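You operate a simulated robot arm through the tools that you are given. There is no shell and no other tool.

The job below is to be done with a simulated two-armed robot. You get a single attempt, and the scene is never put back.

TASK
Fetch the green tub and set it on the teal book. Put the red tub on the purple book. Take the white pen and leave it on the top of the left front desk. Close the upper drawer of the small drawer unit. Press the test button of the holder to switch it on. Open the top drawer of the back drawer unit, fetch the yellow tape roll from there and set it on top of the brown parcel on the top of the left front desk and shut the drawer again. Put one of the resistor blocks from the top of the right back desk on the shelf under the long table. Do these in any order.

Only the result counts: the job must be done as asked and must still hold three seconds after the hand-in. Knocking over, shifting, dropping, spilling or breaking anything else fails it.

THE ROBOT
Two 7-joint arms with three-finger grippers on one trunk, on a base that drives. Base frame: it is fixed to the floor where the robot stands at the start and does not move with it; the origin is under the middle of the robot, x ahead of it, y to its left, z up. Units: mm, rad, N and s.
The left shoulder is at the start at [77, 154, 834], the right one opposite. With the tool pointing down near the work surface each hand reaches from about 100 to 620 mm from the robot's upright axis, wherever it stands, measured 20 degrees to its own side. Places, roughly: brown parcel [-500, 1250, 750]; green tub [1500, 2250, 250]; purple book [1000, 3000, 1250]; red tub [1500, 2000, 250]; resistor block [-1500, 2500, 750]; shelf under the long table [1200, 200, 300]; teal book [500, 3000, 1250]; test button of the holder [1400, 2400, 800]; top drawer of the back drawer unit [-1700, 2500, 500]; top of the left front desk [-900, 900, 700]; upper drawer of the small drawer unit [1500, 1900, 800]; white pen (2x2x12 cm) [1300, 2000, 800]; yellow tape roll (7x7x3 cm) [-1700, 2400, 500]. Payload 2.69 kg a hand.
Tool frame (each hand has its own): the origin (TCP) lies between the finger pads and is the grasp point; the fingertips stand 29 mm ahead of it; z points along the fingers, y is the line along which they close. Largest opening 120 mm; the body of the gripper starts 78 mm behind the TCP.
Orientation is that of the tool frame in the base frame, as a unit quaternion [w, x, y, z]. With the fingers straight down and closing along the base's y, the tool's x points along the base's -x, its y along +y and its z along -z.

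THE INTERFACE
- The arms move only by the tool nudge_tool. It takes "left_moves", "right_moves" or both (then of equal length, played together; a hand with none holds still); each is a list that holds one entry, the list of rows, each a list of 7 numbers: the shift along the tool's x, y, z in m, then the turn, a rotation vector about the tool's x, y, z in rad, then the opening in per cent of the stroke, from 0 (shut) to 100 (fully open). In form: [[[x, y, z, wx, wy, wz, fingers], ...]]. A call has 1 to 20 rows; each row shifts and turns the commanded pose from where the row before left it, along the tool's axes as they then stand. Rows are played at 5 a second. More than 50 mm and 0.15 rad between two rows, or a gripper value outside its range, and nothing of the call is played. Where a pose cannot be reached the arm comes as near as it can. A force on the tool above 40 N (or 10 N above the force at the start of the call, whichever is more), or a blocked arm, ends the call early, and 0.2 s more pass. The fingers move at their own pace and stop on an object; they squeeze with about 34 N. The grip force told is the motor's: it shows also when the fingers shut on nothing. Time passes only in rows, and 0.2 s behind the last, so rows that do not move let the fingers close. It gives the time, the measured TCP pose, the force on the tool (base axes), the opening and the grip force at its end, in the units of the frame above (readings bear some noise), with the torque about the TCP (base axes, N m) and any sound that the robot's microphone picked up, and new pictures: "pictures" is both (left out), scene, wrist or none (wrist: the cameras of the hands that moved).
- Cameras (640 x 400 px; columns grow to the right, rows downward): "scene" is now at [129.8, 56, 929.4]; the picture's right is [0.97, -0.23, 0.00], its down [-0.21, -0.91, -0.36] and it looks along [0.08, 0.35, -0.93] (base axes); focal length 214 px, centre (320, 200). "left" rides on the left gripper at [63, 0, -104] in its tool frame; the picture's right is [0.00, 1.00, 0.00], its down [-0.83, 0.00, -0.56] and it looks along [-0.56, 0.00, 0.83] (tool axes); focal length 275 px, centre (320, 200). "right" rides on the right gripper at [63, 0, -104] in its tool frame; the picture's right is [0.00, 1.00, 0.00], its down [-0.83, 0.00, -0.56] and it looks along [-0.56, 0.00, 0.83] (tool axes); focal length 275 px, centre (320, 200). There is no depth. A picture from a camera that has moved, and an enlarged one, comes with that camera's place and axes in the base frame and with its lens.
- lift_body(by): slides the trunk up (or, below 0, down) by that many mm; the arms and the scene camera ride with it, the base frame stays. It gives what a move gives, with no picture.
- base_move(legs): drives the robot by 1 to 6 legs, each [ahead, left, turn to the left] in mm, mm and rad, along the robot's own axes; the way and the turn of a leg run together, so that a leg with both is an arc; at most 1500 mm and 3.142 rad a leg. The arms and the cameras ride along, it lands a little off, and it stops where it bumps. It gives what a move gives, and a new picture of the scene camera.
- head_to(pan, tilt): turns the head with the scene camera to pan (to the left, within 1.396 rad either way) and tilt (down, from -0.506 to 1.204), counted from straight ahead of the robot. It gives what a move gives, and a new picture of the scene camera.
- inspect(camera, box): a new picture of the part [left, top, right, bottom] of that camera's present view, enlarged. The clock stands still meanwhile.
- sign_off(): hands the job in; it is judged then, once.

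Nothing tells you exact positions but the pictures and the camera data. Unless the task says otherwise, let go and move clear before handing in.

The tools are called after "Request:" as a command line: name --argument value ..., lists and objects as JSON in quotes. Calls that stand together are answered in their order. nudge_tool: Moves the arms, as the interface text tells. Its arguments: {"type":"object","properties":{"left_moves":{"type":"array","items":{"type":"array","items":{"type":"array","items":{"type":"number"}}}},"right_moves":{"type":"array","items":{"type":"array","items":{"type":"array","items":{"type":"number"}}}},"pictures":{"type":"string","enum":["both","scene","wrist","none"]}},"required":[]} The other tools are called the same way: lift_body (by) slides the trunk up or down; base_move (legs) drives the base; head_to (pan, tilt) turns the head that bears the scene camera; inspect (camera, box) takes an enlarged picture of a part of a camera's view; sign_off () hands the job in.

At the start:

```text
clock: 0.0
left_tool_pos: [481.9, 197.2, 623.5]
left_orientation: [-0.001, 0.0, 1.0, 0.0]
left_force: [0.6, 0.1, -0.8]
left_moment: [-0.04, -0.04, -0.01]
left_opening: 119.8
left_gripper_force: 0.1
right_tool_pos: [412.7, -219.5, 525.7]
right_orientation: [0.0, 0.0, 1.0, -0.001]
right_force: [-0.2, -0.1, 0.4]
right_moment: [0.02, -0.02, 0.02]
right_opening: 120.1
right_gripper_force: 0.0
trunk travel left (down, up): [-202.0, 236.0]
robot x, y, heading: [-1.5, 5.4, 0.001]
head pan, tilt: [1.342, 1.201]
```

scene: 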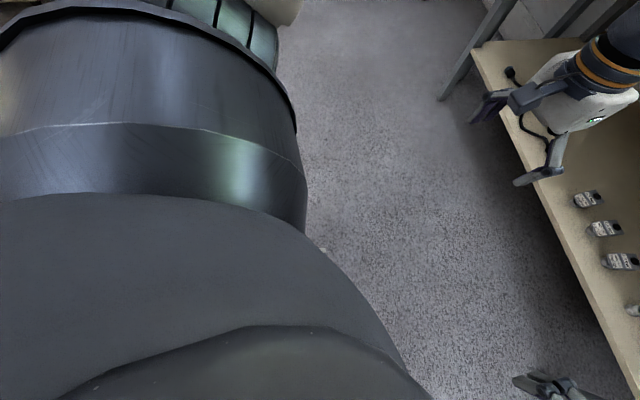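
right: 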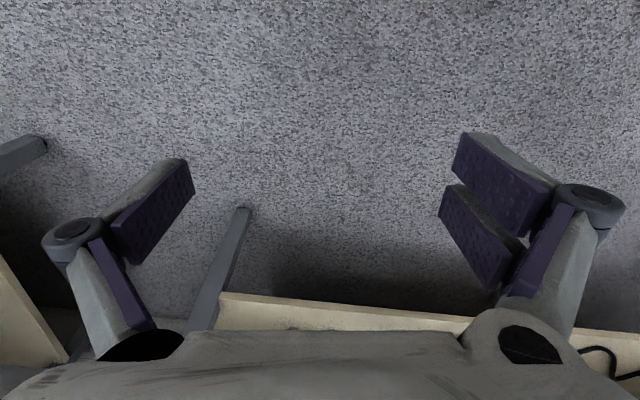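
left: 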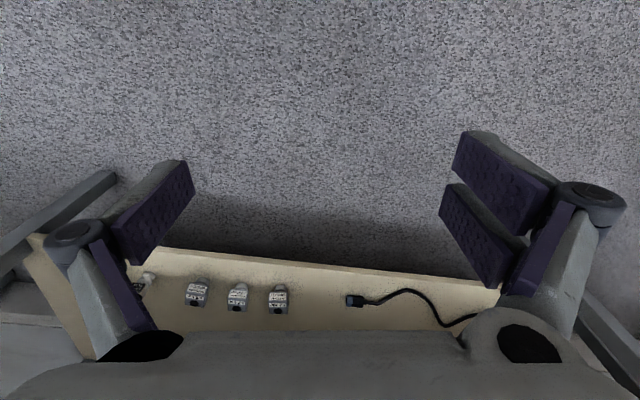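

I see the floor and the edge of a low shelf/table ahead, with the head looking steeply down. I'll look around with the head first to map the room.

Request:
head_to --pan 0 --tilt 0.4

Request:
head_to --pan 0.9 --tilt 0.2

Request:
head_to --pan 1.39 --tilt 0.2

Request:
head_to --pan -1.0 --tilt 0.3

```text
clock: 1.5
left_tool_pos: [481.5, 197.7, 622.8]
left_orientation: [0.0, 0.001, 1.0, 0.0]
left_force: [0.3, 0.1, 0.1]
left_moment: [-0.01, 0.01, -0.01]
left_opening: 120.0
left_gripper_force: 0.1
right_tool_pos: [413.5, -219.2, 524.5]
right_orientation: [0.0, 0.0, 1.0, 0.0]
right_force: [-0.5, 0.8, 0.2]
right_moment: [0.0, -0.01, 0.0]
right_opening: 120.0
right_gripper_force: 0.0
trunk travel left (down, up): [-202.0, 236.0]
robot x, y, heading: [-0.0, 0.2, 0.0]
head pan, tilt: [0.0, 0.4]
camera scene: at [209.8, 1.6, 992.2], right [0.0, -1.0, 0.0], down [-0.39, 0.0, -0.92], along [0.92, 0.0, -0.39], focal length 214 px, centre (320, 200)
```

scene: 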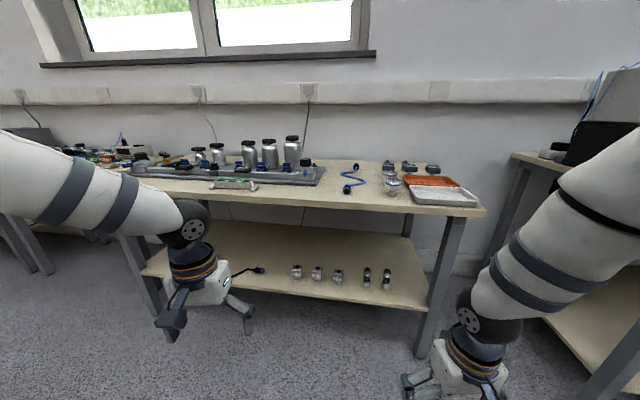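

```text
clock: 2.7
left_tool_pos: [482.5, 197.1, 622.0]
left_orientation: [0.0, -0.001, 1.0, 0.0]
left_force: [-0.1, 0.0, -0.6]
left_moment: [0.0, 0.01, 0.01]
left_opening: 120.1
left_gripper_force: 0.1
right_tool_pos: [412.5, -219.6, 526.4]
right_orientation: [0.0, 0.0, 1.0, 0.0]
right_force: [0.3, -0.3, 0.2]
right_moment: [-0.01, -0.01, -0.01]
right_opening: 120.1
right_gripper_force: 0.1
trunk travel left (down, up): [-202.0, 236.0]
robot x, y, heading: [0.4, -1.5, -0.0]
head pan, tilt: [0.901, 0.201]
camera scene: at [175.1, 74.5, 1010.7], right [0.78, -0.62, 0.0], down [-0.12, -0.16, -0.98], along [0.61, 0.77, -0.2], focal length 214 px, centre (320, 200)
```

scene: 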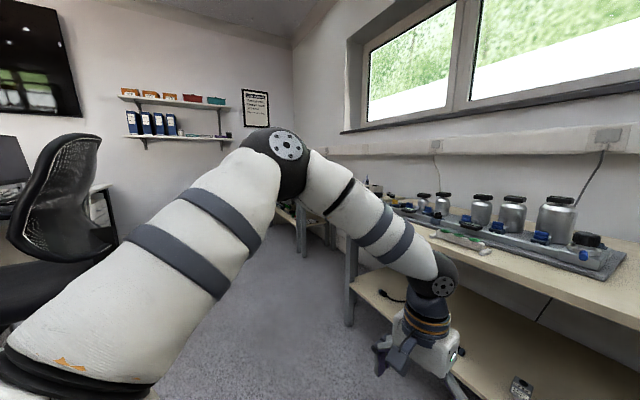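

```text
clock: 3.6
left_tool_pos: [481.8, 196.7, 622.9]
left_orientation: [0.0, -0.001, 1.0, 0.0]
left_force: [-0.1, 0.1, -1.0]
left_moment: [-0.01, -0.03, 0.0]
left_opening: 120.2
left_gripper_force: 0.1
right_tool_pos: [413.5, -219.7, 525.6]
right_orientation: [0.0, 0.0, 1.0, 0.0]
right_force: [-0.9, 0.6, 0.2]
right_moment: [-0.01, 0.01, -0.04]
right_opening: 120.4
right_gripper_force: 0.2
trunk travel left (down, up): [-202.0, 236.0]
robot x, y, heading: [2.1, 0.3, 0.005]
head pan, tilt: [1.389, 0.201]
camera scene: at [134.0, 93.1, 1010.8], right [0.98, -0.18, 0.0], down [-0.04, -0.2, -0.98], along [0.18, 0.96, -0.2], focal length 214 px, centre (320, 200)
```

scene: 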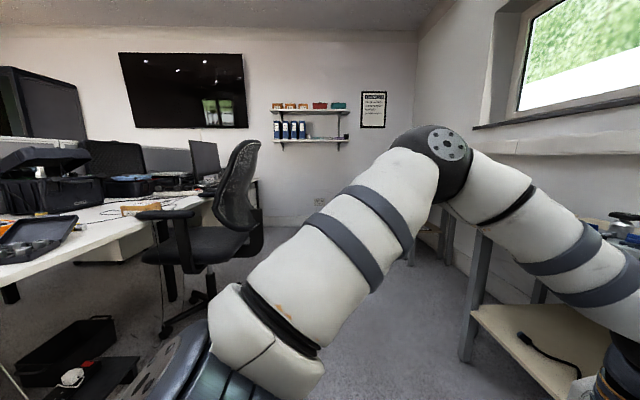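

```text
clock: 5.8
left_tool_pos: [481.8, 196.6, 623.4]
left_orientation: [0.001, 0.0, 1.0, 0.0]
left_force: [0.6, 0.6, -0.4]
left_moment: [0.02, 0.04, -0.02]
left_opening: 120.0
left_gripper_force: 0.1
right_tool_pos: [412.1, -220.5, 525.9]
right_orientation: [-0.001, 0.0, 1.0, 0.0]
right_force: [0.4, 0.2, -0.4]
right_moment: [0.0, -0.02, 0.01]
right_opening: 120.2
right_gripper_force: 0.1
trunk travel left (down, up): [-202.0, 236.0]
robot x, y, heading: [-4.4, -1.9, -0.002]
head pan, tilt: [-1.0, 0.3]
camera scene: at [167.6, -77.0, 1001.5], right [-0.84, -0.54, 0.0], down [-0.16, 0.25, -0.96], along [0.52, -0.8, -0.3], focal length 214 px, centre (320, 200)
```

scene: 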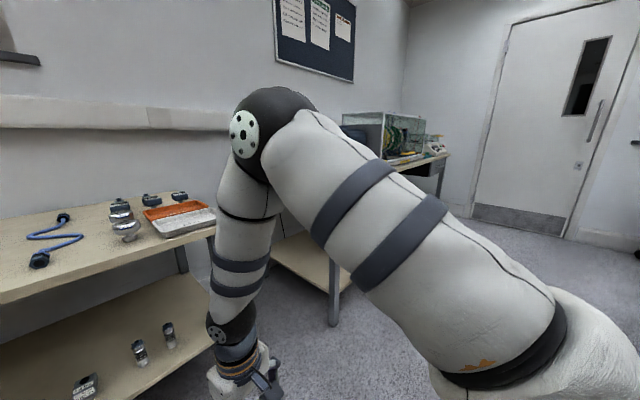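

The long table is ahead (front edge around x≈690 mm), desks and a chair are to the back-left, and the wall shelf with books is at y≈3000. I'll turn to face +y and look again.

Request:
base_move --legs '[[-150, 0, 0], [0, 0, 1.5708]]'

Request:
head_to --pan 0 --tilt 0.25

Request:
head_to --pan 0.9 --tilt 0.3

Request:
head_to --pan -0.8 --tilt 0.25

```text
clock: 11.1
left_tool_pos: [-360.2, 477.0, 623.3]
left_orientation: [0.0, 0.715, -0.699, 0.0]
left_force: [0.6, -0.7, 0.1]
left_moment: [-0.02, 0.0, 0.01]
left_opening: 120.1
left_gripper_force: 0.0
right_tool_pos: [58.3, 416.8, 526.7]
right_orientation: [0.0, 0.716, -0.699, 0.0]
right_force: [0.5, -0.7, -0.1]
right_moment: [0.0, -0.01, -0.02]
right_opening: 120.1
right_gripper_force: 0.0
trunk travel left (down, up): [-202.0, 236.0]
robot x, y, heading: [-156.6, 1.0, 1.592]
head pan, tilt: [-1.0, 0.3]
camera scene: at [-78.8, 171.3, 1001.5], right [0.56, -0.83, 0.0], down [-0.25, -0.17, -0.96], along [0.79, 0.53, -0.3], focal length 214 px, centre (320, 200)
```

scene: 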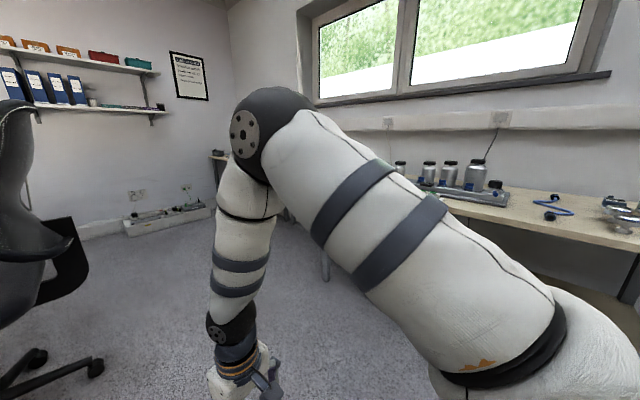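

```text
clock: 12.3
left_tool_pos: [-359.9, 477.8, 622.5]
left_orientation: [0.0, 0.715, -0.699, 0.0]
left_force: [0.1, -0.3, -1.6]
left_moment: [0.0, 0.0, 0.05]
left_opening: 120.0
left_gripper_force: 0.1
right_tool_pos: [58.4, 417.2, 525.7]
right_orientation: [-0.001, 0.715, -0.699, 0.0]
right_force: [-0.2, 0.2, -0.5]
right_moment: [0.04, 0.01, -0.01]
right_opening: 119.8
right_gripper_force: 0.1
trunk travel left (down, up): [-202.0, 236.0]
robot x, y, heading: [-155.0, -0.2, 1.592]
head pan, tilt: [0.0, 0.25]
camera scene: at [-158.2, 212.5, 1006.2], right [1.0, 0.02, 0.0], down [0.01, -0.25, -0.97], along [-0.02, 0.97, -0.25], focal length 214 px, centre (320, 200)
```

scene: 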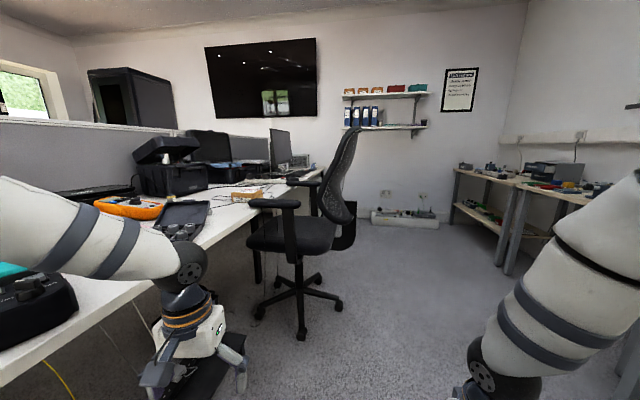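

```text
clock: 13.5
left_tool_pos: [-360.5, 477.3, 622.8]
left_orientation: [0.0, 0.715, -0.699, 0.0]
left_force: [1.0, 0.5, -1.0]
left_moment: [-0.01, 0.03, 0.01]
left_opening: 119.9
left_gripper_force: 0.0
right_tool_pos: [57.6, 416.8, 525.9]
right_orientation: [-0.001, 0.715, -0.7, -0.001]
right_force: [0.6, 0.4, 0.2]
right_moment: [-0.04, 0.02, 0.03]
right_opening: 120.1
right_gripper_force: 0.1
trunk travel left (down, up): [-202.0, 236.0]
robot x, y, heading: [-153.9, 0.5, 1.595]
head pan, tilt: [0.901, 0.3]
camera scene: at [-230.6, 175.6, 1001.5], right [0.6, 0.8, 0.0], down [0.24, -0.18, -0.96], along [-0.76, 0.58, -0.3], focal length 214 px, centre (320, 200)
```

scene: 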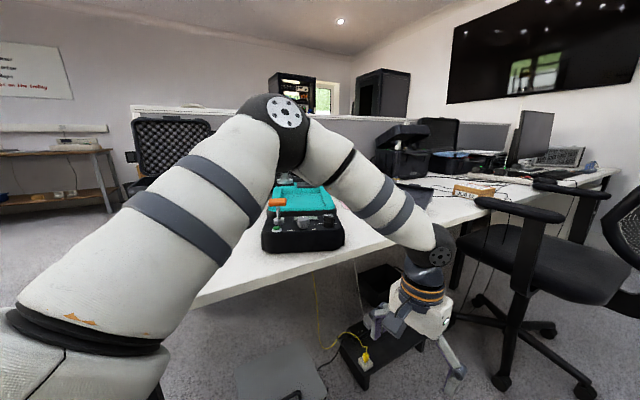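

```text
clock: 15.3
left_tool_pos: [-360.1, 476.6, 622.8]
left_orientation: [0.0, 0.716, -0.699, 0.0]
left_force: [-0.8, 0.4, 1.0]
left_moment: [-0.01, -0.03, -0.03]
left_opening: 119.7
left_gripper_force: 0.1
right_tool_pos: [56.9, 417.7, 525.9]
right_orientation: [0.0, 0.715, -0.7, 0.0]
right_force: [1.5, 0.8, 0.6]
right_moment: [0.03, 0.01, 0.03]
right_opening: 119.8
right_gripper_force: 0.0
trunk travel left (down, up): [-202.0, 236.0]
robot x, y, heading: [-153.8, -0.1, 1.593]
head pan, tilt: [-0.799, 0.25]
camera scene: at [-90.8, 185.8, 1006.2], right [0.71, -0.7, 0.0], down [-0.17, -0.18, -0.97], along [0.68, 0.69, -0.25], focal length 214 px, centre (320, 200)
```

scene: 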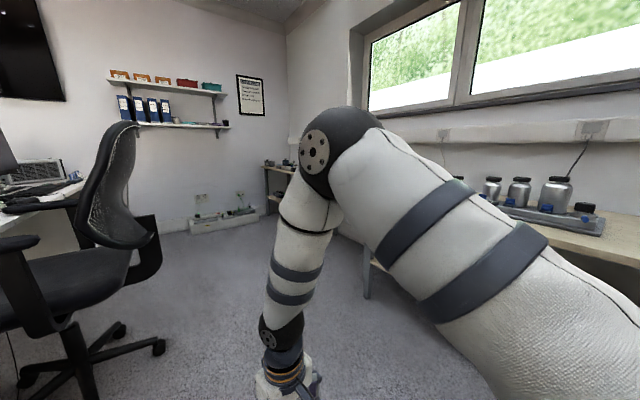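

The room is rotated about −0.15 rad against the base frame: the aisle runs along (0.15, 0.99) between the long table on the right and the desk and chair on the left. I'll line up with the aisle and drive toward the second table on the right.

Request:
base_move --legs '[[0, 0, -0.175], [0, -470, 0], [1000, 0, 0]]'

Request:
head_to --pan 0 --tilt 0.3

Request:
head_to --pan -0.55 --tilt 0.4

```text
clock: 24.9
left_tool_pos: [344.8, 1423.8, 623.3]
left_orientation: [0.0, -0.652, 0.758, 0.0]
left_force: [0.1, 0.6, -0.5]
left_moment: [0.02, 0.02, 0.0]
left_opening: 120.0
left_gripper_force: 0.1
right_tool_pos: [746.6, 1292.1, 526.2]
right_orientation: [0.0, -0.651, 0.759, 0.0]
right_force: [-0.2, -0.2, 0.3]
right_moment: [-0.04, -0.02, -0.01]
right_opening: 120.0
right_gripper_force: 0.1
trunk travel left (down, up): [-202.0, 236.0]
robot x, y, heading: [465.3, 919.5, 1.416]
head pan, tilt: [-0.799, 0.25]
camera scene: at [559.1, 1090.2, 1006.2], right [0.58, -0.81, 0.0], down [-0.2, -0.14, -0.97], along [0.79, 0.56, -0.25], focal length 214 px, centre (320, 200)
```

scene: 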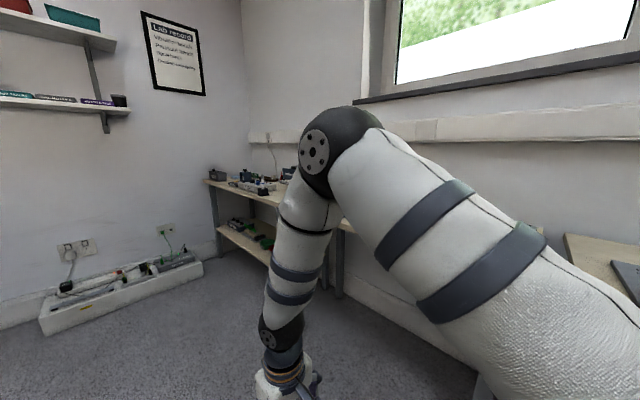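

```text
clock: 26.0
left_tool_pos: [345.1, 1424.6, 623.4]
left_orientation: [0.0, -0.651, 0.759, -0.001]
left_force: [0.0, 0.3, 0.6]
left_moment: [0.0, 0.0, -0.01]
left_opening: 120.0
left_gripper_force: 0.0
right_tool_pos: [745.4, 1292.8, 527.1]
right_orientation: [0.0, -0.651, 0.759, -0.001]
right_force: [0.4, -0.8, -0.6]
right_moment: [-0.01, -0.05, 0.0]
right_opening: 120.1
right_gripper_force: 0.0
trunk travel left (down, up): [-202.0, 236.0]
robot x, y, heading: [466.3, 915.0, 1.417]
head pan, tilt: [0.0, 0.3]
camera scene: at [497.2, 1128.2, 1001.5], right [0.99, -0.15, 0.0], down [-0.04, -0.29, -0.96], along [0.15, 0.94, -0.3], focal length 214 px, centre (320, 200)
```

scene: 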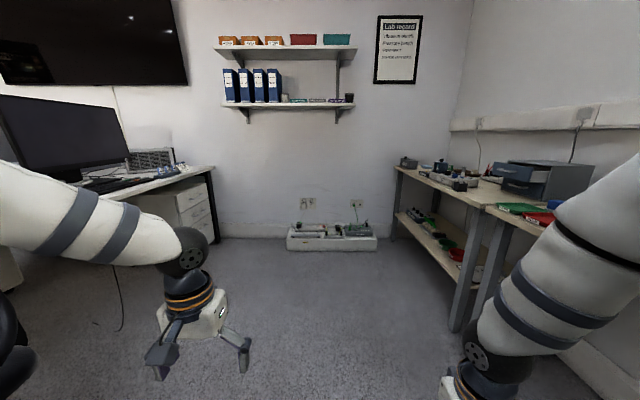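

```text
clock: 27.0
left_tool_pos: [344.6, 1423.7, 622.5]
left_orientation: [0.0, -0.651, 0.759, -0.001]
left_force: [0.1, 0.6, -0.2]
left_moment: [-0.02, 0.01, -0.01]
left_opening: 120.2
left_gripper_force: 0.1
right_tool_pos: [745.3, 1293.7, 525.5]
right_orientation: [0.001, -0.651, 0.759, 0.0]
right_force: [-0.1, 0.6, -0.3]
right_moment: [0.0, 0.03, 0.05]
right_opening: 120.0
right_gripper_force: 0.2
trunk travel left (down, up): [-202.0, 236.0]
robot x, y, heading: [469.0, 916.1, 1.416]
head pan, tilt: [-0.55, 0.4]
camera scene: at [542.8, 1106.7, 992.2], right [0.76, -0.64, 0.0], down [-0.25, -0.3, -0.92], along [0.59, 0.7, -0.39], focal length 214 px, centre (320, 200)
```

scene: 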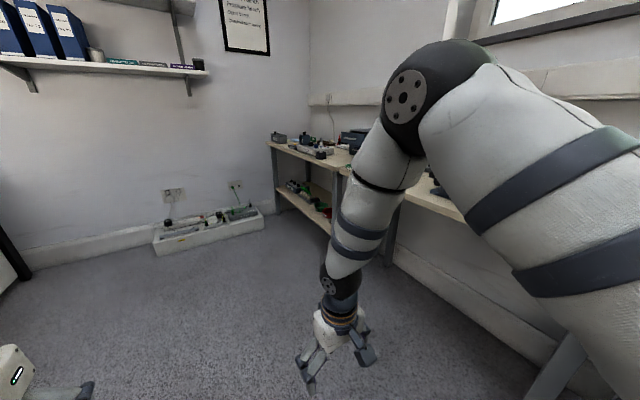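

The lower wall shelf holds thin books lying flat next to the blue binders, and the tall table with its undershelf is on the right. I'll zoom in on both.

Request:
head_to --pan 0 --tilt 0.1

Request:
inspect --camera "scene" --box '[210, 70, 370, 170]'

Request:
inspect --camera "scene" --box '[380, 180, 620, 330]'

```text
clock: 28.0
left_tool_pos: [344.1, 1423.9, 622.9]
left_orientation: [0.0, -0.652, 0.758, 0.0]
left_force: [-0.7, 0.0, -0.3]
left_moment: [0.05, 0.02, -0.02]
left_opening: 120.0
left_gripper_force: 0.0
right_tool_pos: [745.9, 1292.8, 525.9]
right_orientation: [-0.001, -0.652, 0.759, 0.0]
right_force: [0.8, 0.3, 0.5]
right_moment: [0.03, 0.0, -0.01]
right_opening: 120.0
right_gripper_force: 0.1
trunk travel left (down, up): [-202.0, 236.0]
robot x, y, heading: [464.3, 916.5, 1.421]
head pan, tilt: [0.0, 0.099]
camera scene: at [497.0, 1126.9, 1020.1], right [0.99, -0.15, 0.0], down [-0.02, -0.1, -0.99], along [0.15, 0.98, -0.1], focal length 214 px, centre (320, 200)
```

scene: 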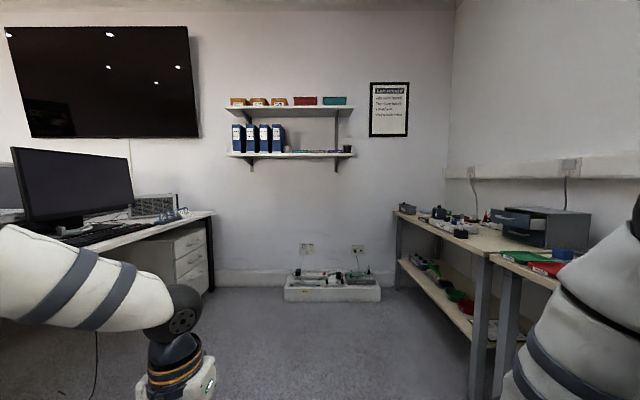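

```text
4.00 times, centred on (290, 120) of scene
camera zoom: at [497.0, 1126.9, 1020.1], right [0.99, -0.15, 0.0], down [-0.02, -0.1, -0.99], along [0.15, 0.98, -0.1], focal length 858 px, centre (440, 520)
```

zoom: 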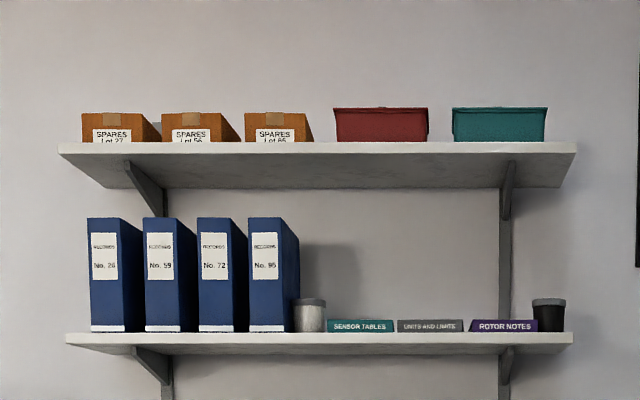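

```text
2.67 times, centred on (500, 255) of scene
camera zoom: at [497.0, 1126.9, 1020.1], right [0.99, -0.15, 0.0], down [-0.02, -0.1, -0.99], along [0.15, 0.98, -0.1], focal length 572 px, centre (-160, 53)
```

zoom: 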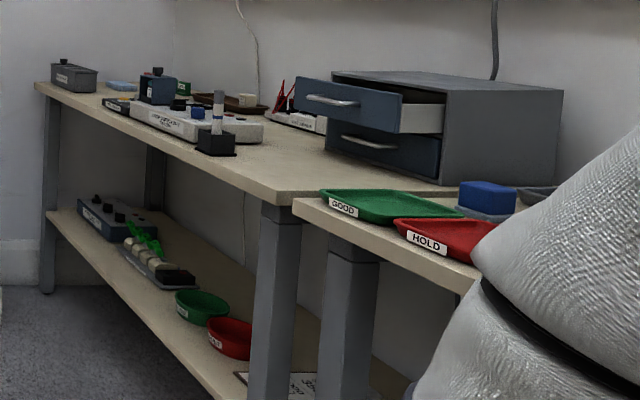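

The tubs are shallow round bowls on the far table's undershelf. The pen stands in a black holder, the drawer unit's upper drawer is open, and there's a white instrument with the holder. I'll drive up and face this table.

Request:
base_move --legs '[[1350, 0, 0], [0, 0, -1.5708]]'

Request:
head_to --pan 0 --tilt 0.5

```text
clock: 38.6
left_tool_pos: [1189.4, 2370.6, 622.8]
left_orientation: [0.0, 0.081, 0.997, 0.0]
left_force: [-0.1, 0.4, 0.0]
left_moment: [0.03, -0.01, 0.06]
left_opening: 120.1
left_gripper_force: 0.0
right_tool_pos: [1053.6, 1968.1, 525.8]
right_orientation: [0.0, 0.081, 0.997, -0.001]
right_force: [0.6, 0.1, 1.0]
right_moment: [-0.04, 0.02, -0.02]
right_opening: 119.9
right_gripper_force: 0.1
trunk travel left (down, up): [-202.0, 236.0]
robot x, y, heading: [679.8, 2253.9, -0.161]
head pan, tilt: [0.0, 0.099]
camera scene: at [888.4, 2221.2, 1020.1], right [-0.16, -0.99, 0.0], down [-0.1, 0.02, -1.0], along [0.98, -0.16, -0.1], focal length 214 px, centre (320, 200)
```

scene: 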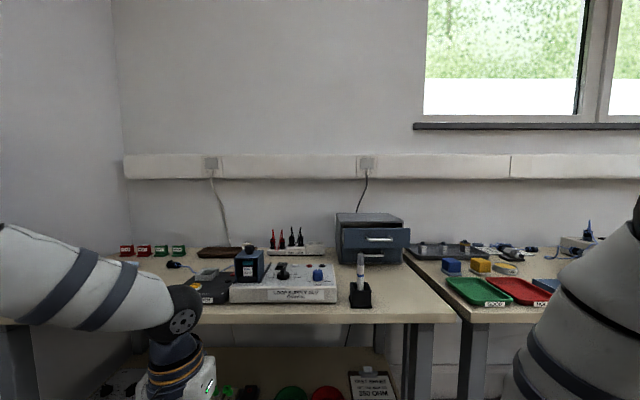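

```text
clock: 39.4
left_tool_pos: [1190.0, 2370.6, 623.7]
left_orientation: [0.0, 0.08, 0.997, 0.0]
left_force: [-0.4, 0.3, -0.6]
left_moment: [0.02, 0.0, -0.04]
left_opening: 119.7
left_gripper_force: 0.0
right_tool_pos: [1053.7, 1970.4, 525.3]
right_orientation: [0.0, 0.081, 0.997, 0.0]
right_force: [0.3, -0.3, 0.3]
right_moment: [0.0, 0.01, -0.02]
right_opening: 120.0
right_gripper_force: 0.0
trunk travel left (down, up): [-202.0, 236.0]
robot x, y, heading: [679.4, 2256.9, -0.16]
head pan, tilt: [0.0, 0.499]
camera scene: at [887.4, 2221.4, 983.1], right [-0.16, -0.99, 0.0], down [-0.47, 0.08, -0.88], along [0.87, -0.14, -0.48], focal length 214 px, centre (320, 200)
```

scene: 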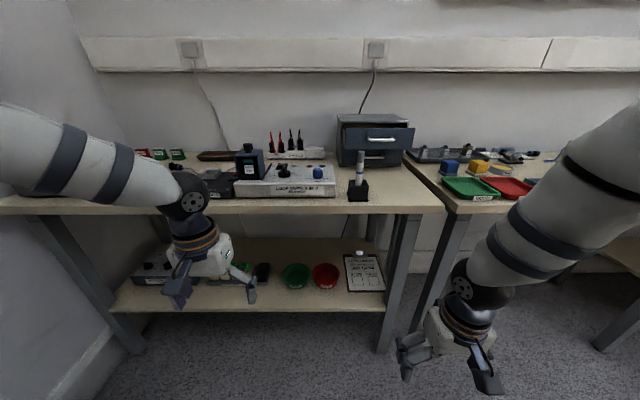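

I'm facing the table, with the tubs on the undershelf, the pen cup, the instrument and the drawer unit all visible. I'll zoom in to locate them.

Request:
inspect --camera "scene" --box '[190, 110, 430, 260]'

Request:
inspect --camera "scene" --box '[230, 225, 410, 337]'

Request:
inspect --camera "scene" --box '[220, 130, 350, 211]'

```text
2.67 times, centred on (310, 185) of scene
camera zoom: at [887.4, 2221.4, 983.1], right [-0.16, -0.99, 0.0], down [-0.47, 0.08, -0.88], along [0.87, -0.14, -0.48], focal length 572 px, centre (347, 240)
```

zoom: 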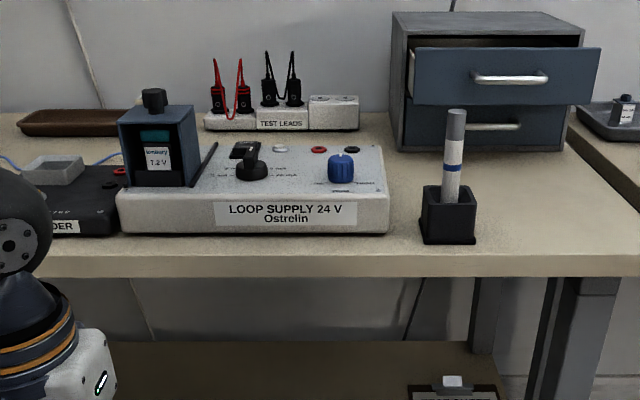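

```text
3.56 times, centred on (320, 281) of scene
camera zoom: at [887.4, 2221.4, 983.1], right [-0.16, -0.99, 0.0], down [-0.47, 0.08, -0.88], along [0.87, -0.14, -0.48], focal length 763 px, centre (320, -88)
```

zoom: 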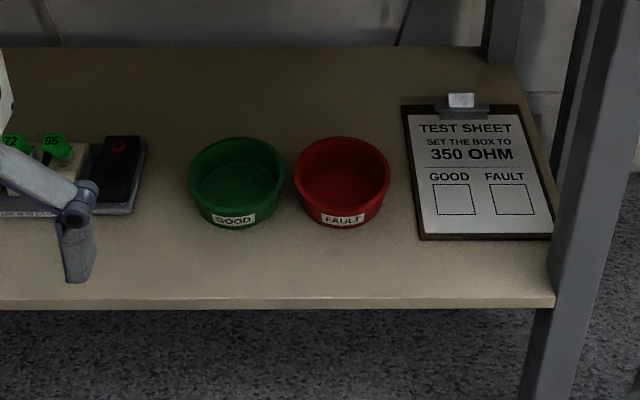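

```text
4.92 times, centred on (285, 170) of scene
camera zoom: at [887.4, 2221.4, 983.1], right [-0.16, -0.99, 0.0], down [-0.47, 0.08, -0.88], along [0.87, -0.14, -0.48], focal length 1056 px, centre (492, 345)
```

zoom: 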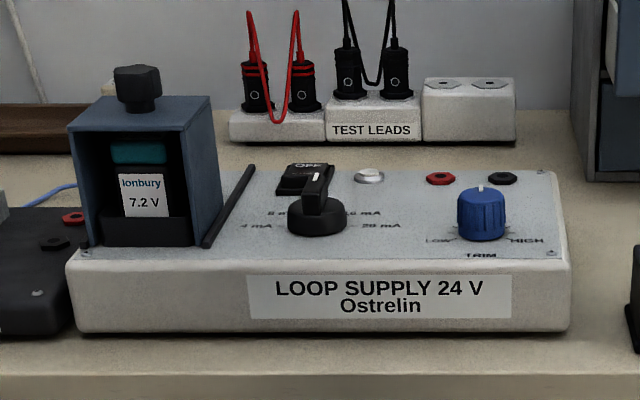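

The table is about 720 mm high with its front edge about 965 mm across. The red tub rim is near (1462, 2105, 350) and the upper drawer handle near (1471, 1949, 843). I'll look at my base footprint, then raise the trunk so the hands clear the table top.

Request:
head_to --pan 0 --tilt 1.2

Request:
lift_body --by 200

Request:
head_to --pan 0.45 --tilt 0.6

```text
clock: 40.5
left_tool_pos: [1190.0, 2369.9, 623.0]
left_orientation: [0.0, 0.081, 0.997, 0.0]
left_force: [0.3, -0.1, 0.2]
left_moment: [0.0, 0.03, -0.02]
left_opening: 120.1
left_gripper_force: 0.1
right_tool_pos: [1054.6, 1971.1, 525.1]
right_orientation: [0.0, 0.081, 0.997, 0.001]
right_force: [0.1, 0.1, -0.2]
right_moment: [-0.02, 0.0, 0.0]
right_opening: 120.1
right_gripper_force: 0.1
trunk travel left (down, up): [-202.0, 236.0]
robot x, y, heading: [679.9, 2255.2, -0.166]
head pan, tilt: [0.0, 1.201]
camera scene: at [852.8, 2227.1, 929.4], right [-0.16, -0.99, 0.0], down [-0.92, 0.15, -0.36], along [0.36, -0.06, -0.93], focal length 214 px, centre (320, 200)
```

scene: 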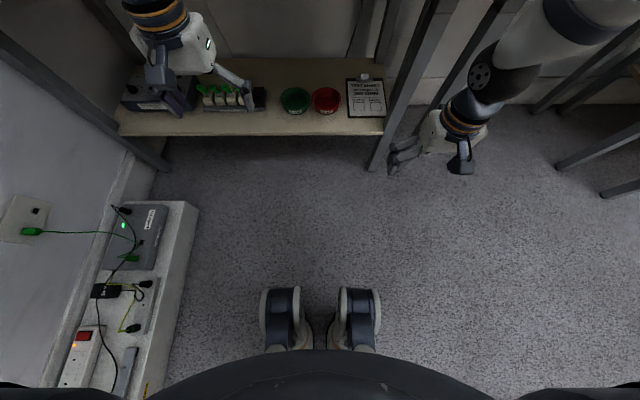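

```text
clock: 42.7
left_tool_pos: [1188.7, 2370.0, 821.9]
left_orientation: [0.0, 0.081, 0.997, 0.0]
left_force: [0.9, -0.2, 0.0]
left_moment: [0.01, 0.02, -0.03]
left_opening: 120.0
left_gripper_force: 0.2
right_tool_pos: [1054.0, 1969.6, 725.0]
right_orientation: [-0.001, 0.081, 0.997, 0.0]
right_force: [-0.4, 0.7, -0.2]
right_moment: [-0.01, 0.0, -0.02]
right_opening: 120.2
right_gripper_force: 0.0
trunk travel left (down, up): [-402.0, 36.0]
robot x, y, heading: [684.1, 2255.7, -0.168]
head pan, tilt: [0.0, 1.201]
```

```text
clock: 43.7
left_tool_pos: [1190.0, 2369.6, 824.1]
left_orientation: [0.0, 0.081, 0.997, 0.0]
left_force: [0.1, -0.7, -1.1]
left_moment: [-0.04, 0.0, 0.0]
left_opening: 120.2
left_gripper_force: 0.1
right_tool_pos: [1054.8, 1969.9, 725.6]
right_orientation: [0.0, 0.081, 0.997, 0.0]
right_force: [1.1, 0.1, 0.3]
right_moment: [-0.01, -0.03, -0.01]
right_opening: 119.7
right_gripper_force: 0.1
trunk travel left (down, up): [-402.0, 36.0]
robot x, y, heading: [682.3, 2252.1, -0.161]
head pan, tilt: [0.45, 0.6]
camera scene: at [808.9, 2273.1, 1188.0], right [0.28, -0.96, 0.0], down [-0.54, -0.16, -0.82], along [0.79, 0.23, -0.57], focal length 214 px, centre (320, 200)
```

scene: 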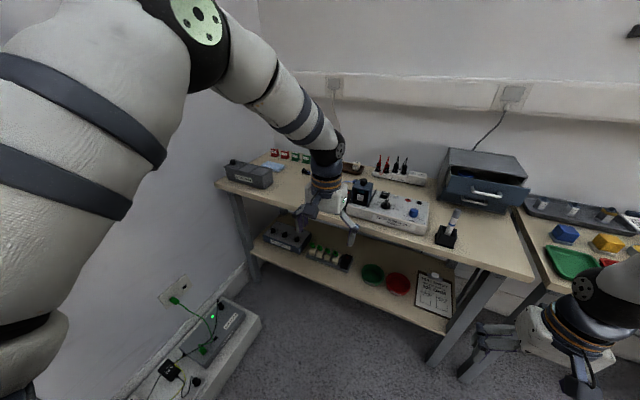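

I'll raise both hands and pull the left one back so I can see the black device it's hiding.

Request:
nudge_tool --left_moves '[[[0.05, 0, -0.0, 0, 0, 0, 0], [0.05, 0, 0, 0, 0, 0, 0], [0.05, 0, 0, 0, 0, 0, 0], [0.03, 0.03, -0.02, 0, 0, 0, 0]]]' --right_moves '[[[0, 0, -0.05, 0, 0, 0, 0], [0, 0, -0.05, 0, 0, 0, 0], [0, 0, -0.05, 0, 0, 0, 0], [0, 0, -0.05, 0, 0, 0, 0]]]' --pictures "none"

Request:
head_to --pan 0.3 --tilt 0.6

Request:
inspect --camera "scene" --box '[220, 120, 460, 270]'

```text
clock: 44.7
left_tool_pos: [1013.1, 2429.6, 840.9]
left_orientation: [0.0, 0.079, 0.997, -0.001]
left_force: [1.2, 1.4, 0.8]
left_moment: [-0.08, 0.08, 0.01]
left_opening: 0.0
left_gripper_force: 28.7
right_tool_pos: [1054.3, 1971.0, 925.2]
right_orientation: [0.001, 0.081, 0.997, 0.0]
right_force: [0.5, 0.1, 0.1]
right_moment: [0.01, 0.03, -0.03]
right_opening: 0.0
right_gripper_force: 29.2
trunk travel left (down, up): [-402.0, 36.0]
robot x, y, heading: [681.3, 2253.3, -0.16]
head pan, tilt: [0.45, 0.6]
```

```text
clock: 45.4
left_tool_pos: [1015.6, 2428.5, 840.3]
left_orientation: [-0.003, 0.08, 0.997, 0.001]
left_force: [0.0, 0.7, 0.0]
left_moment: [0.01, 0.01, -0.04]
left_opening: 0.0
left_gripper_force: 28.2
right_tool_pos: [1054.8, 1970.3, 924.5]
right_orientation: [0.0, 0.08, 0.997, 0.001]
right_force: [1.2, -0.3, 0.3]
right_moment: [0.0, 0.01, -0.04]
right_opening: 0.2
right_gripper_force: 28.9
trunk travel left (down, up): [-402.0, 36.0]
robot x, y, heading: [681.4, 2251.0, -0.163]
head pan, tilt: [0.3, 0.6]
camera scene: at [811.6, 2260.3, 1188.1], right [0.14, -0.99, 0.0], down [-0.56, -0.08, -0.83], along [0.82, 0.11, -0.56], focal length 214 px, centre (320, 200)
```

scene: 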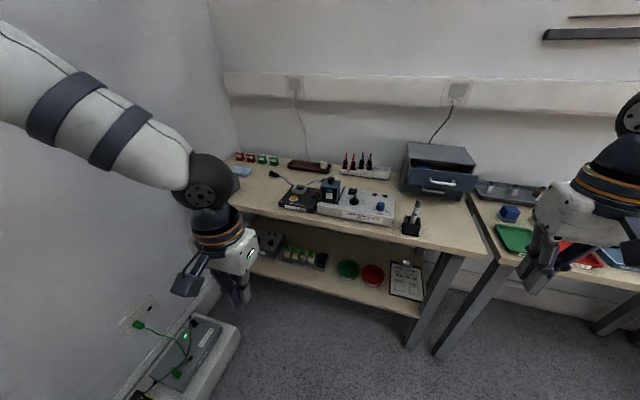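

```text
2.67 times, centred on (340, 195) of scene
camera zoom: at [811.6, 2260.3, 1188.1], right [0.14, -0.99, 0.0], down [-0.56, -0.08, -0.83], along [0.82, 0.11, -0.56], focal length 572 px, centre (267, 213)
```

zoom: 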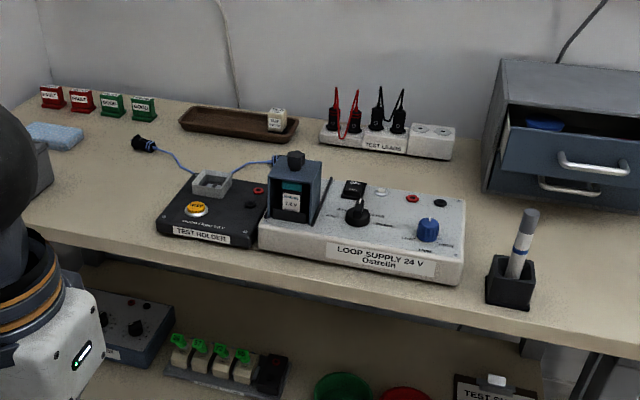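

The black "TEST HOLDER" carries the yellow test button. I'll zoom in on the button, pen and drawer.

Request:
inspect --camera "scene" --box '[270, 170, 350, 220]'

Request:
inspect --camera "scene" --box '[390, 130, 490, 240]'

```text
8.00 times, centred on (310, 195) of scene
camera zoom: at [811.6, 2260.3, 1188.1], right [0.14, -0.99, 0.0], down [-0.56, -0.08, -0.83], along [0.82, 0.11, -0.56], focal length 1716 px, centre (400, 240)
```

zoom: 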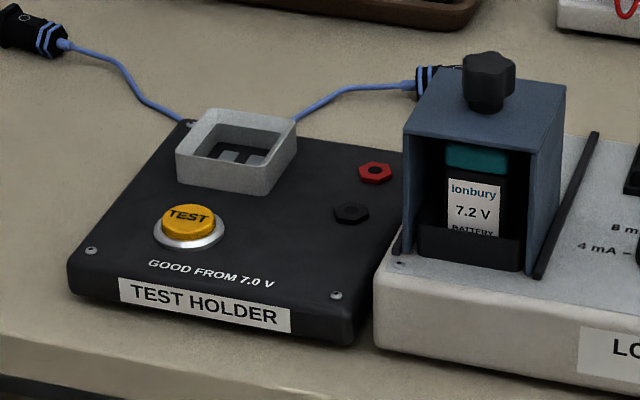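

```text
3.64 times, centred on (440, 185) of scene
camera zoom: at [811.6, 2260.3, 1188.1], right [0.14, -0.99, 0.0], down [-0.56, -0.08, -0.83], along [0.82, 0.11, -0.56], focal length 780 px, centre (-116, 254)
```

zoom: 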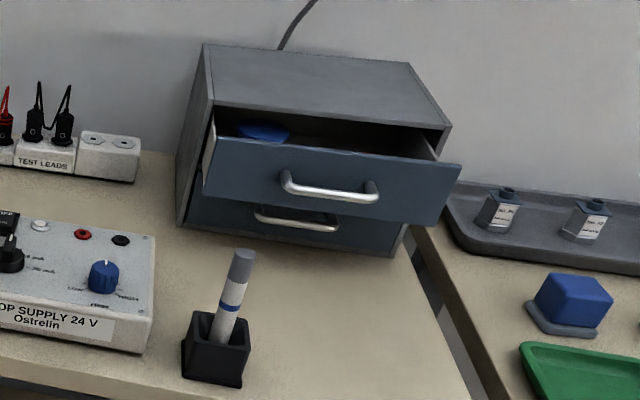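

The yellow button is near (1433, 2438, 765) and the pen top near (1330, 2060). I'll raise the left hand a little and drive about 300 mm closer.

Request:
nudge_tool --left_moves '[[[0, 0, -0.05, 0, 0, 0, 0], [0, 0, -0.05, 0, 0, 0, 0]]]' --pictures "none"

Request:
base_move --legs '[[290, 0, 0]]'

Request:
head_to --pan -0.3 --tilt 0.7

Request:
inspect --camera "right" --box '[0, 0, 640, 400]'

```text
clock: 46.0
left_tool_pos: [1018.0, 2428.2, 942.6]
left_orientation: [0.001, 0.08, 0.997, 0.0]
left_force: [0.4, 0.1, 0.2]
left_moment: [-0.02, -0.01, 0.03]
left_opening: 0.1
left_gripper_force: 29.2
right_tool_pos: [1054.0, 1968.6, 924.9]
right_orientation: [-0.001, 0.082, 0.997, -0.001]
right_force: [0.5, 0.0, -0.2]
right_moment: [-0.05, 0.03, -0.01]
right_opening: 0.1
right_gripper_force: 28.7
trunk travel left (down, up): [-402.0, 36.0]
robot x, y, heading: [680.1, 2254.7, -0.165]
head pan, tilt: [0.3, 0.6]
```

```text
clock: 47.9
left_tool_pos: [1296.7, 2384.7, 942.3]
left_orientation: [-0.001, 0.081, 0.997, 0.0]
left_force: [-1.0, -0.2, -0.4]
left_moment: [0.01, 0.04, -0.01]
left_opening: 0.0
left_gripper_force: 28.1
right_tool_pos: [1332.9, 1922.8, 923.5]
right_orientation: [0.001, 0.082, 0.997, -0.001]
right_force: [0.0, 0.8, -0.1]
right_moment: [0.0, 0.02, -0.02]
right_opening: 0.0
right_gripper_force: 28.8
trunk travel left (down, up): [-402.0, 36.0]
robot x, y, heading: [961.4, 2208.1, -0.164]
head pan, tilt: [0.3, 0.6]
camera scene: at [1090.3, 2214.9, 1188.0], right [0.14, -0.99, 0.0], down [-0.56, -0.08, -0.82], along [0.82, 0.11, -0.57], focal length 214 px, centre (320, 200)
```

scene: 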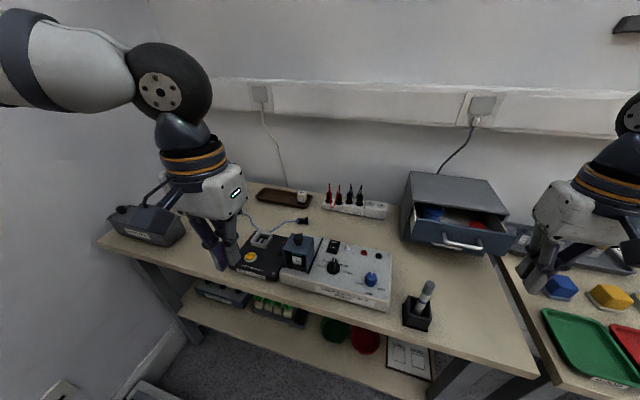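

```text
clock: 48.9
left_tool_pos: [1296.3, 2384.1, 942.6]
left_orientation: [0.0, 0.081, 0.997, 0.0]
left_force: [0.0, 0.2, -0.3]
left_moment: [0.0, -0.02, 0.01]
left_opening: 0.1
left_gripper_force: 28.5
right_tool_pos: [1333.3, 1922.8, 924.8]
right_orientation: [-0.001, 0.081, 0.997, 0.0]
right_force: [0.2, -0.3, -0.9]
right_moment: [0.01, 0.03, 0.05]
right_opening: 0.0
right_gripper_force: 28.8
trunk travel left (down, up): [-402.0, 36.0]
robot x, y, heading: [960.5, 2207.5, -0.161]
head pan, tilt: [-0.3, 0.7]
camera scene: at [1078.2, 2165.0, 1179.5], right [-0.44, -0.9, 0.0], down [-0.58, 0.29, -0.77], along [0.69, -0.34, -0.64], focal length 214 px, centre (320, 200)
```

scene: 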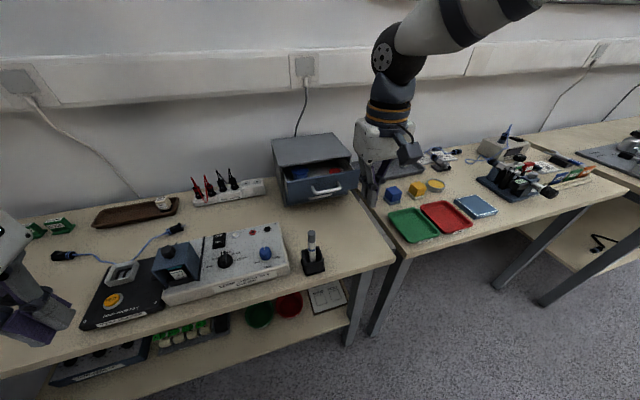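

```text
1.00 times, centred on (320, 200) of right (not enlarged: the box is as wide or as high as the picture)
camera zoom: at [1270.9, 1935.0, 1028.7], right [0.16, 0.99, 0.0], down [0.82, -0.13, 0.56], along [0.55, -0.09, -0.83], focal length 275 px, centre (320, 200)
```

zoom: 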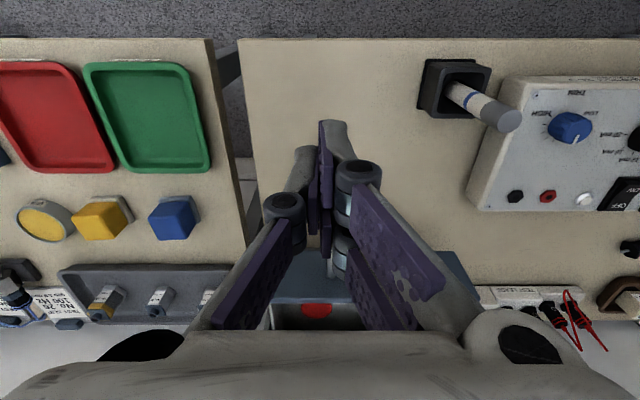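

The handle is confirmed near (1470, 1950, 843). I'll edge 50 mm closer, line up the closed right hand with the handle and lower it in front.

Request:
base_move --legs '[[45, 0, 0]]'

Request:
nudge_tool --right_moves '[[[0, 0.05, 0, 0, 0, 0, 0], [0, 0, 0.05, 0, 0, 0, 0], [0, 0, 0.028, 0, 0, 0, 0]]]'

```text
clock: 49.8
left_tool_pos: [1341.0, 2376.8, 942.0]
left_orientation: [0.0, 0.079, 0.997, 0.0]
left_force: [0.1, 0.0, -0.7]
left_moment: [0.06, 0.0, 0.0]
left_opening: 0.0
left_gripper_force: 28.7
right_tool_pos: [1377.5, 1916.3, 923.6]
right_orientation: [-0.001, 0.08, 0.997, 0.0]
right_force: [0.0, -0.2, 0.6]
right_moment: [0.0, 0.05, 0.01]
right_opening: 0.2
right_gripper_force: 27.9
trunk travel left (down, up): [-402.0, 36.0]
robot x, y, heading: [1002.3, 2199.0, -0.162]
head pan, tilt: [-0.3, 0.7]
camera scene: at [1122.8, 2157.8, 1179.3], right [-0.44, -0.9, 0.0], down [-0.58, 0.29, -0.76], along [0.68, -0.34, -0.64], focal length 214 px, centre (320, 200)
```

scene: 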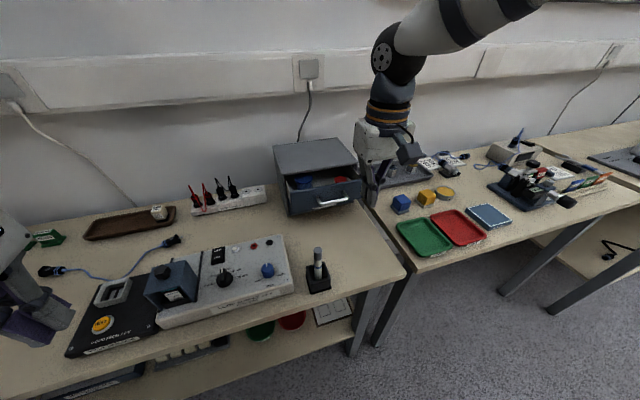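

```text
clock: 50.6
left_tool_pos: [1338.9, 2378.1, 942.0]
left_orientation: [0.0, 0.079, 0.997, 0.001]
left_force: [-0.6, 0.7, -0.2]
left_moment: [0.0, 0.03, -0.05]
left_opening: 0.0
left_gripper_force: 28.7
right_tool_pos: [1383.3, 1967.4, 844.8]
right_orientation: [0.0, 0.08, 0.997, 0.0]
right_force: [0.3, -0.4, -0.2]
right_moment: [0.03, -0.06, 0.02]
right_opening: 0.0
right_gripper_force: 28.6
trunk travel left (down, up): [-402.0, 36.0]
robot x, y, heading: [1003.1, 2202.6, -0.161]
head pan, tilt: [-0.3, 0.7]
camera scene: at [1121.8, 2158.2, 1179.4], right [-0.44, -0.9, 0.0], down [-0.58, 0.29, -0.76], along [0.69, -0.34, -0.64], focal length 214 px, centre (320, 200)
camera right: at [1322.5, 1978.2, 949.0], right [0.15, 0.99, 0.0], down [0.82, -0.13, 0.56], along [0.55, -0.09, -0.83], focal length 275 px, centre (320, 200)
```

scene: 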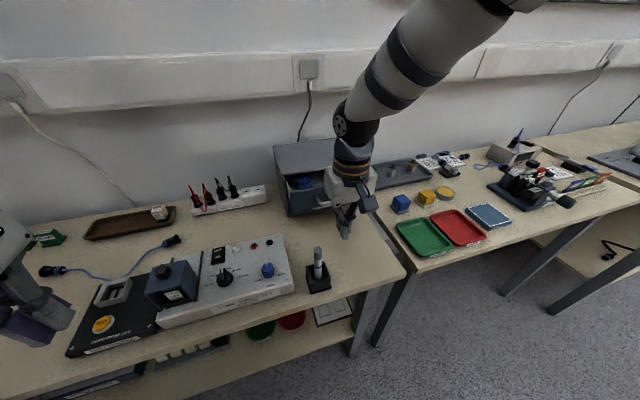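
right: 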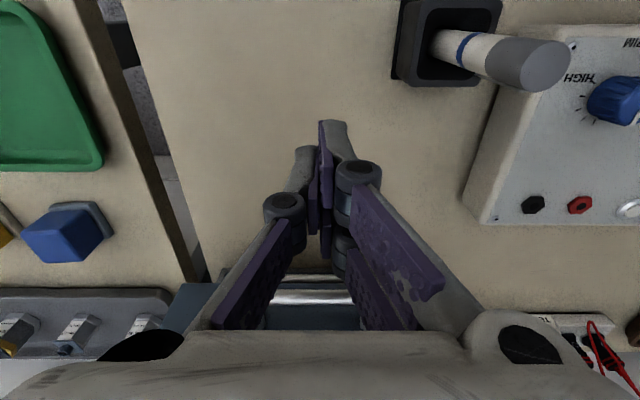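

The handle is directly ahead of the closed fingers. I'll push forward in small steps.

Request:
nudge_tool --right_moves '[[[-0.03, 0, 0, 0, 0, 0, 0], [-0.02, 0, 0, 0, 0, 0, 0], [-0.015, 0, 0, 0, 0, 0, 0], [-0.015, 0, 0, 0, 0, 0, 0], [-0.015, 0, 0, 0, 0, 0, 0], [-0.015, 0, 0, 0, 0, 0, 0], [-0.015, 0, 0, 0, 0, 0, 0]]]'

```text
clock: 52.2
left_tool_pos: [1335.8, 2377.2, 943.6]
left_orientation: [0.002, 0.08, 0.997, -0.001]
left_force: [0.1, -0.4, 1.0]
left_moment: [-0.01, 0.03, -0.01]
left_opening: 0.0
left_gripper_force: 28.3
right_tool_pos: [1501.4, 1947.4, 846.1]
right_orientation: [-0.005, 0.08, 0.997, 0.0]
right_force: [-28.3, 5.2, 2.2]
right_moment: [-0.06, 0.05, 0.15]
right_opening: 0.2
right_gripper_force: 28.2
trunk travel left (down, up): [-402.0, 36.0]
robot x, y, heading: [1001.5, 2200.8, -0.161]
head pan, tilt: [-0.3, 0.7]
camera scene: at [1117.9, 2158.5, 1179.8], right [-0.45, -0.9, 0.0], down [-0.57, 0.29, -0.77], along [0.69, -0.34, -0.64], focal length 214 px, centre (320, 200)
camera right: at [1440.7, 1957.7, 951.2], right [0.16, 0.99, 0.0], down [0.83, -0.13, 0.55], along [0.54, -0.09, -0.84], focal length 275 px, centre (320, 200)
```

scene: 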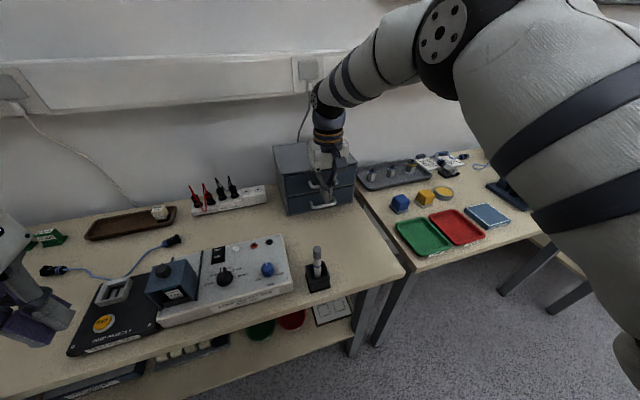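
right: 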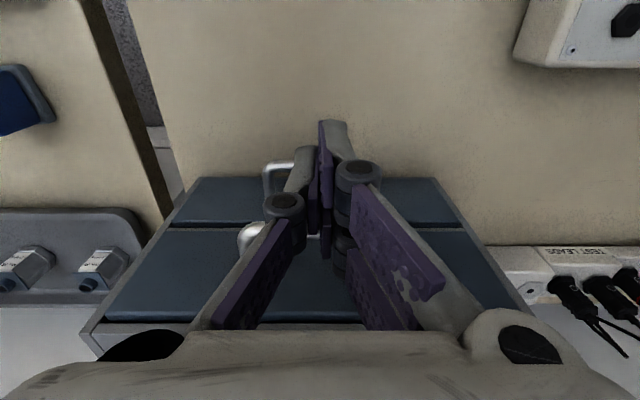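

The upper drawer looks flush and the force has risen. I'll back off and check.

Request:
nudge_tool --right_moves '[[[0.04, 0, 0, 0, 0, 0, 0], [0.05, 0, 0, 0, 0, 0, 0], [0.02, 0, -0.04, 0, 0, 0, 0], [0, 0, -0.04, 0, 0, 0, 0], [0, -0.05, 0, 0, 0, 0, 0], [0, -0.05, 0, 0, 0, 0, 0]]]' --pictures "none"

Request:
inspect --camera "scene" --box '[260, 120, 380, 220]'

Request:
inspect --camera "right" --box '[0, 0, 640, 400]'

```text
clock: 53.6
left_tool_pos: [1338.4, 2375.9, 942.5]
left_orientation: [0.001, 0.081, 0.997, -0.001]
left_force: [-0.7, -0.3, -0.1]
left_moment: [-0.02, -0.02, 0.02]
left_opening: 0.0
left_gripper_force: 28.3
right_tool_pos: [1379.6, 1863.4, 928.3]
right_orientation: [0.0, 0.081, 0.997, 0.0]
right_force: [-0.3, -0.4, -0.3]
right_moment: [0.02, 0.0, -0.01]
right_opening: 0.2
right_gripper_force: 28.6
trunk travel left (down, up): [-402.0, 36.0]
robot x, y, heading: [1005.0, 2203.8, -0.159]
head pan, tilt: [-0.3, 0.7]
```

```text
4.00 times, centred on (320, 170) of scene
camera zoom: at [1121.5, 2157.5, 1179.4], right [-0.44, -0.9, 0.0], down [-0.58, 0.29, -0.76], along [0.69, -0.34, -0.64], focal length 858 px, centre (320, 320)
```

zoom: 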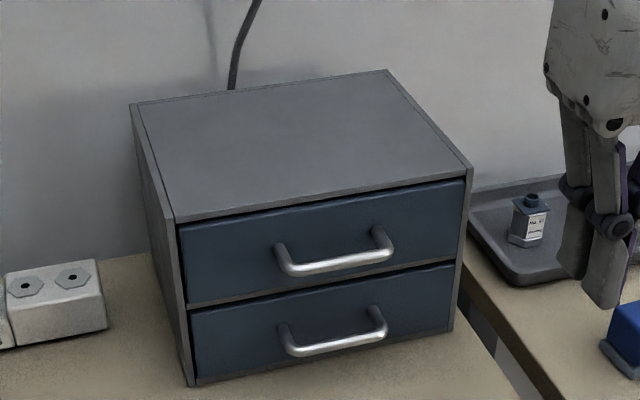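

```text
1.00 times, centred on (320, 200) of right (not enlarged: the box is as wide or as high as the picture)
camera zoom: at [1319.5, 1875.2, 1032.2], right [0.15, 0.99, 0.0], down [0.82, -0.13, 0.56], along [0.55, -0.09, -0.83], focal length 275 px, centre (320, 200)
```

zoom: 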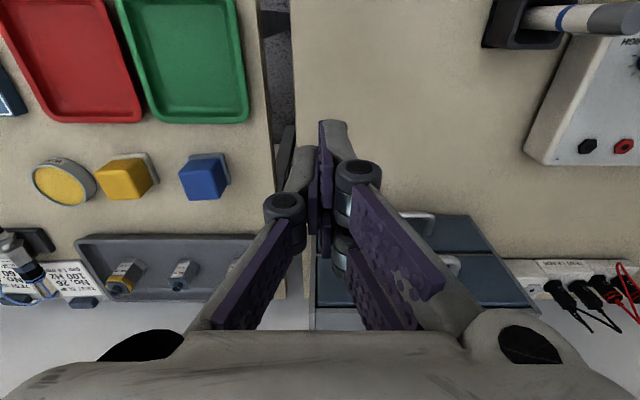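

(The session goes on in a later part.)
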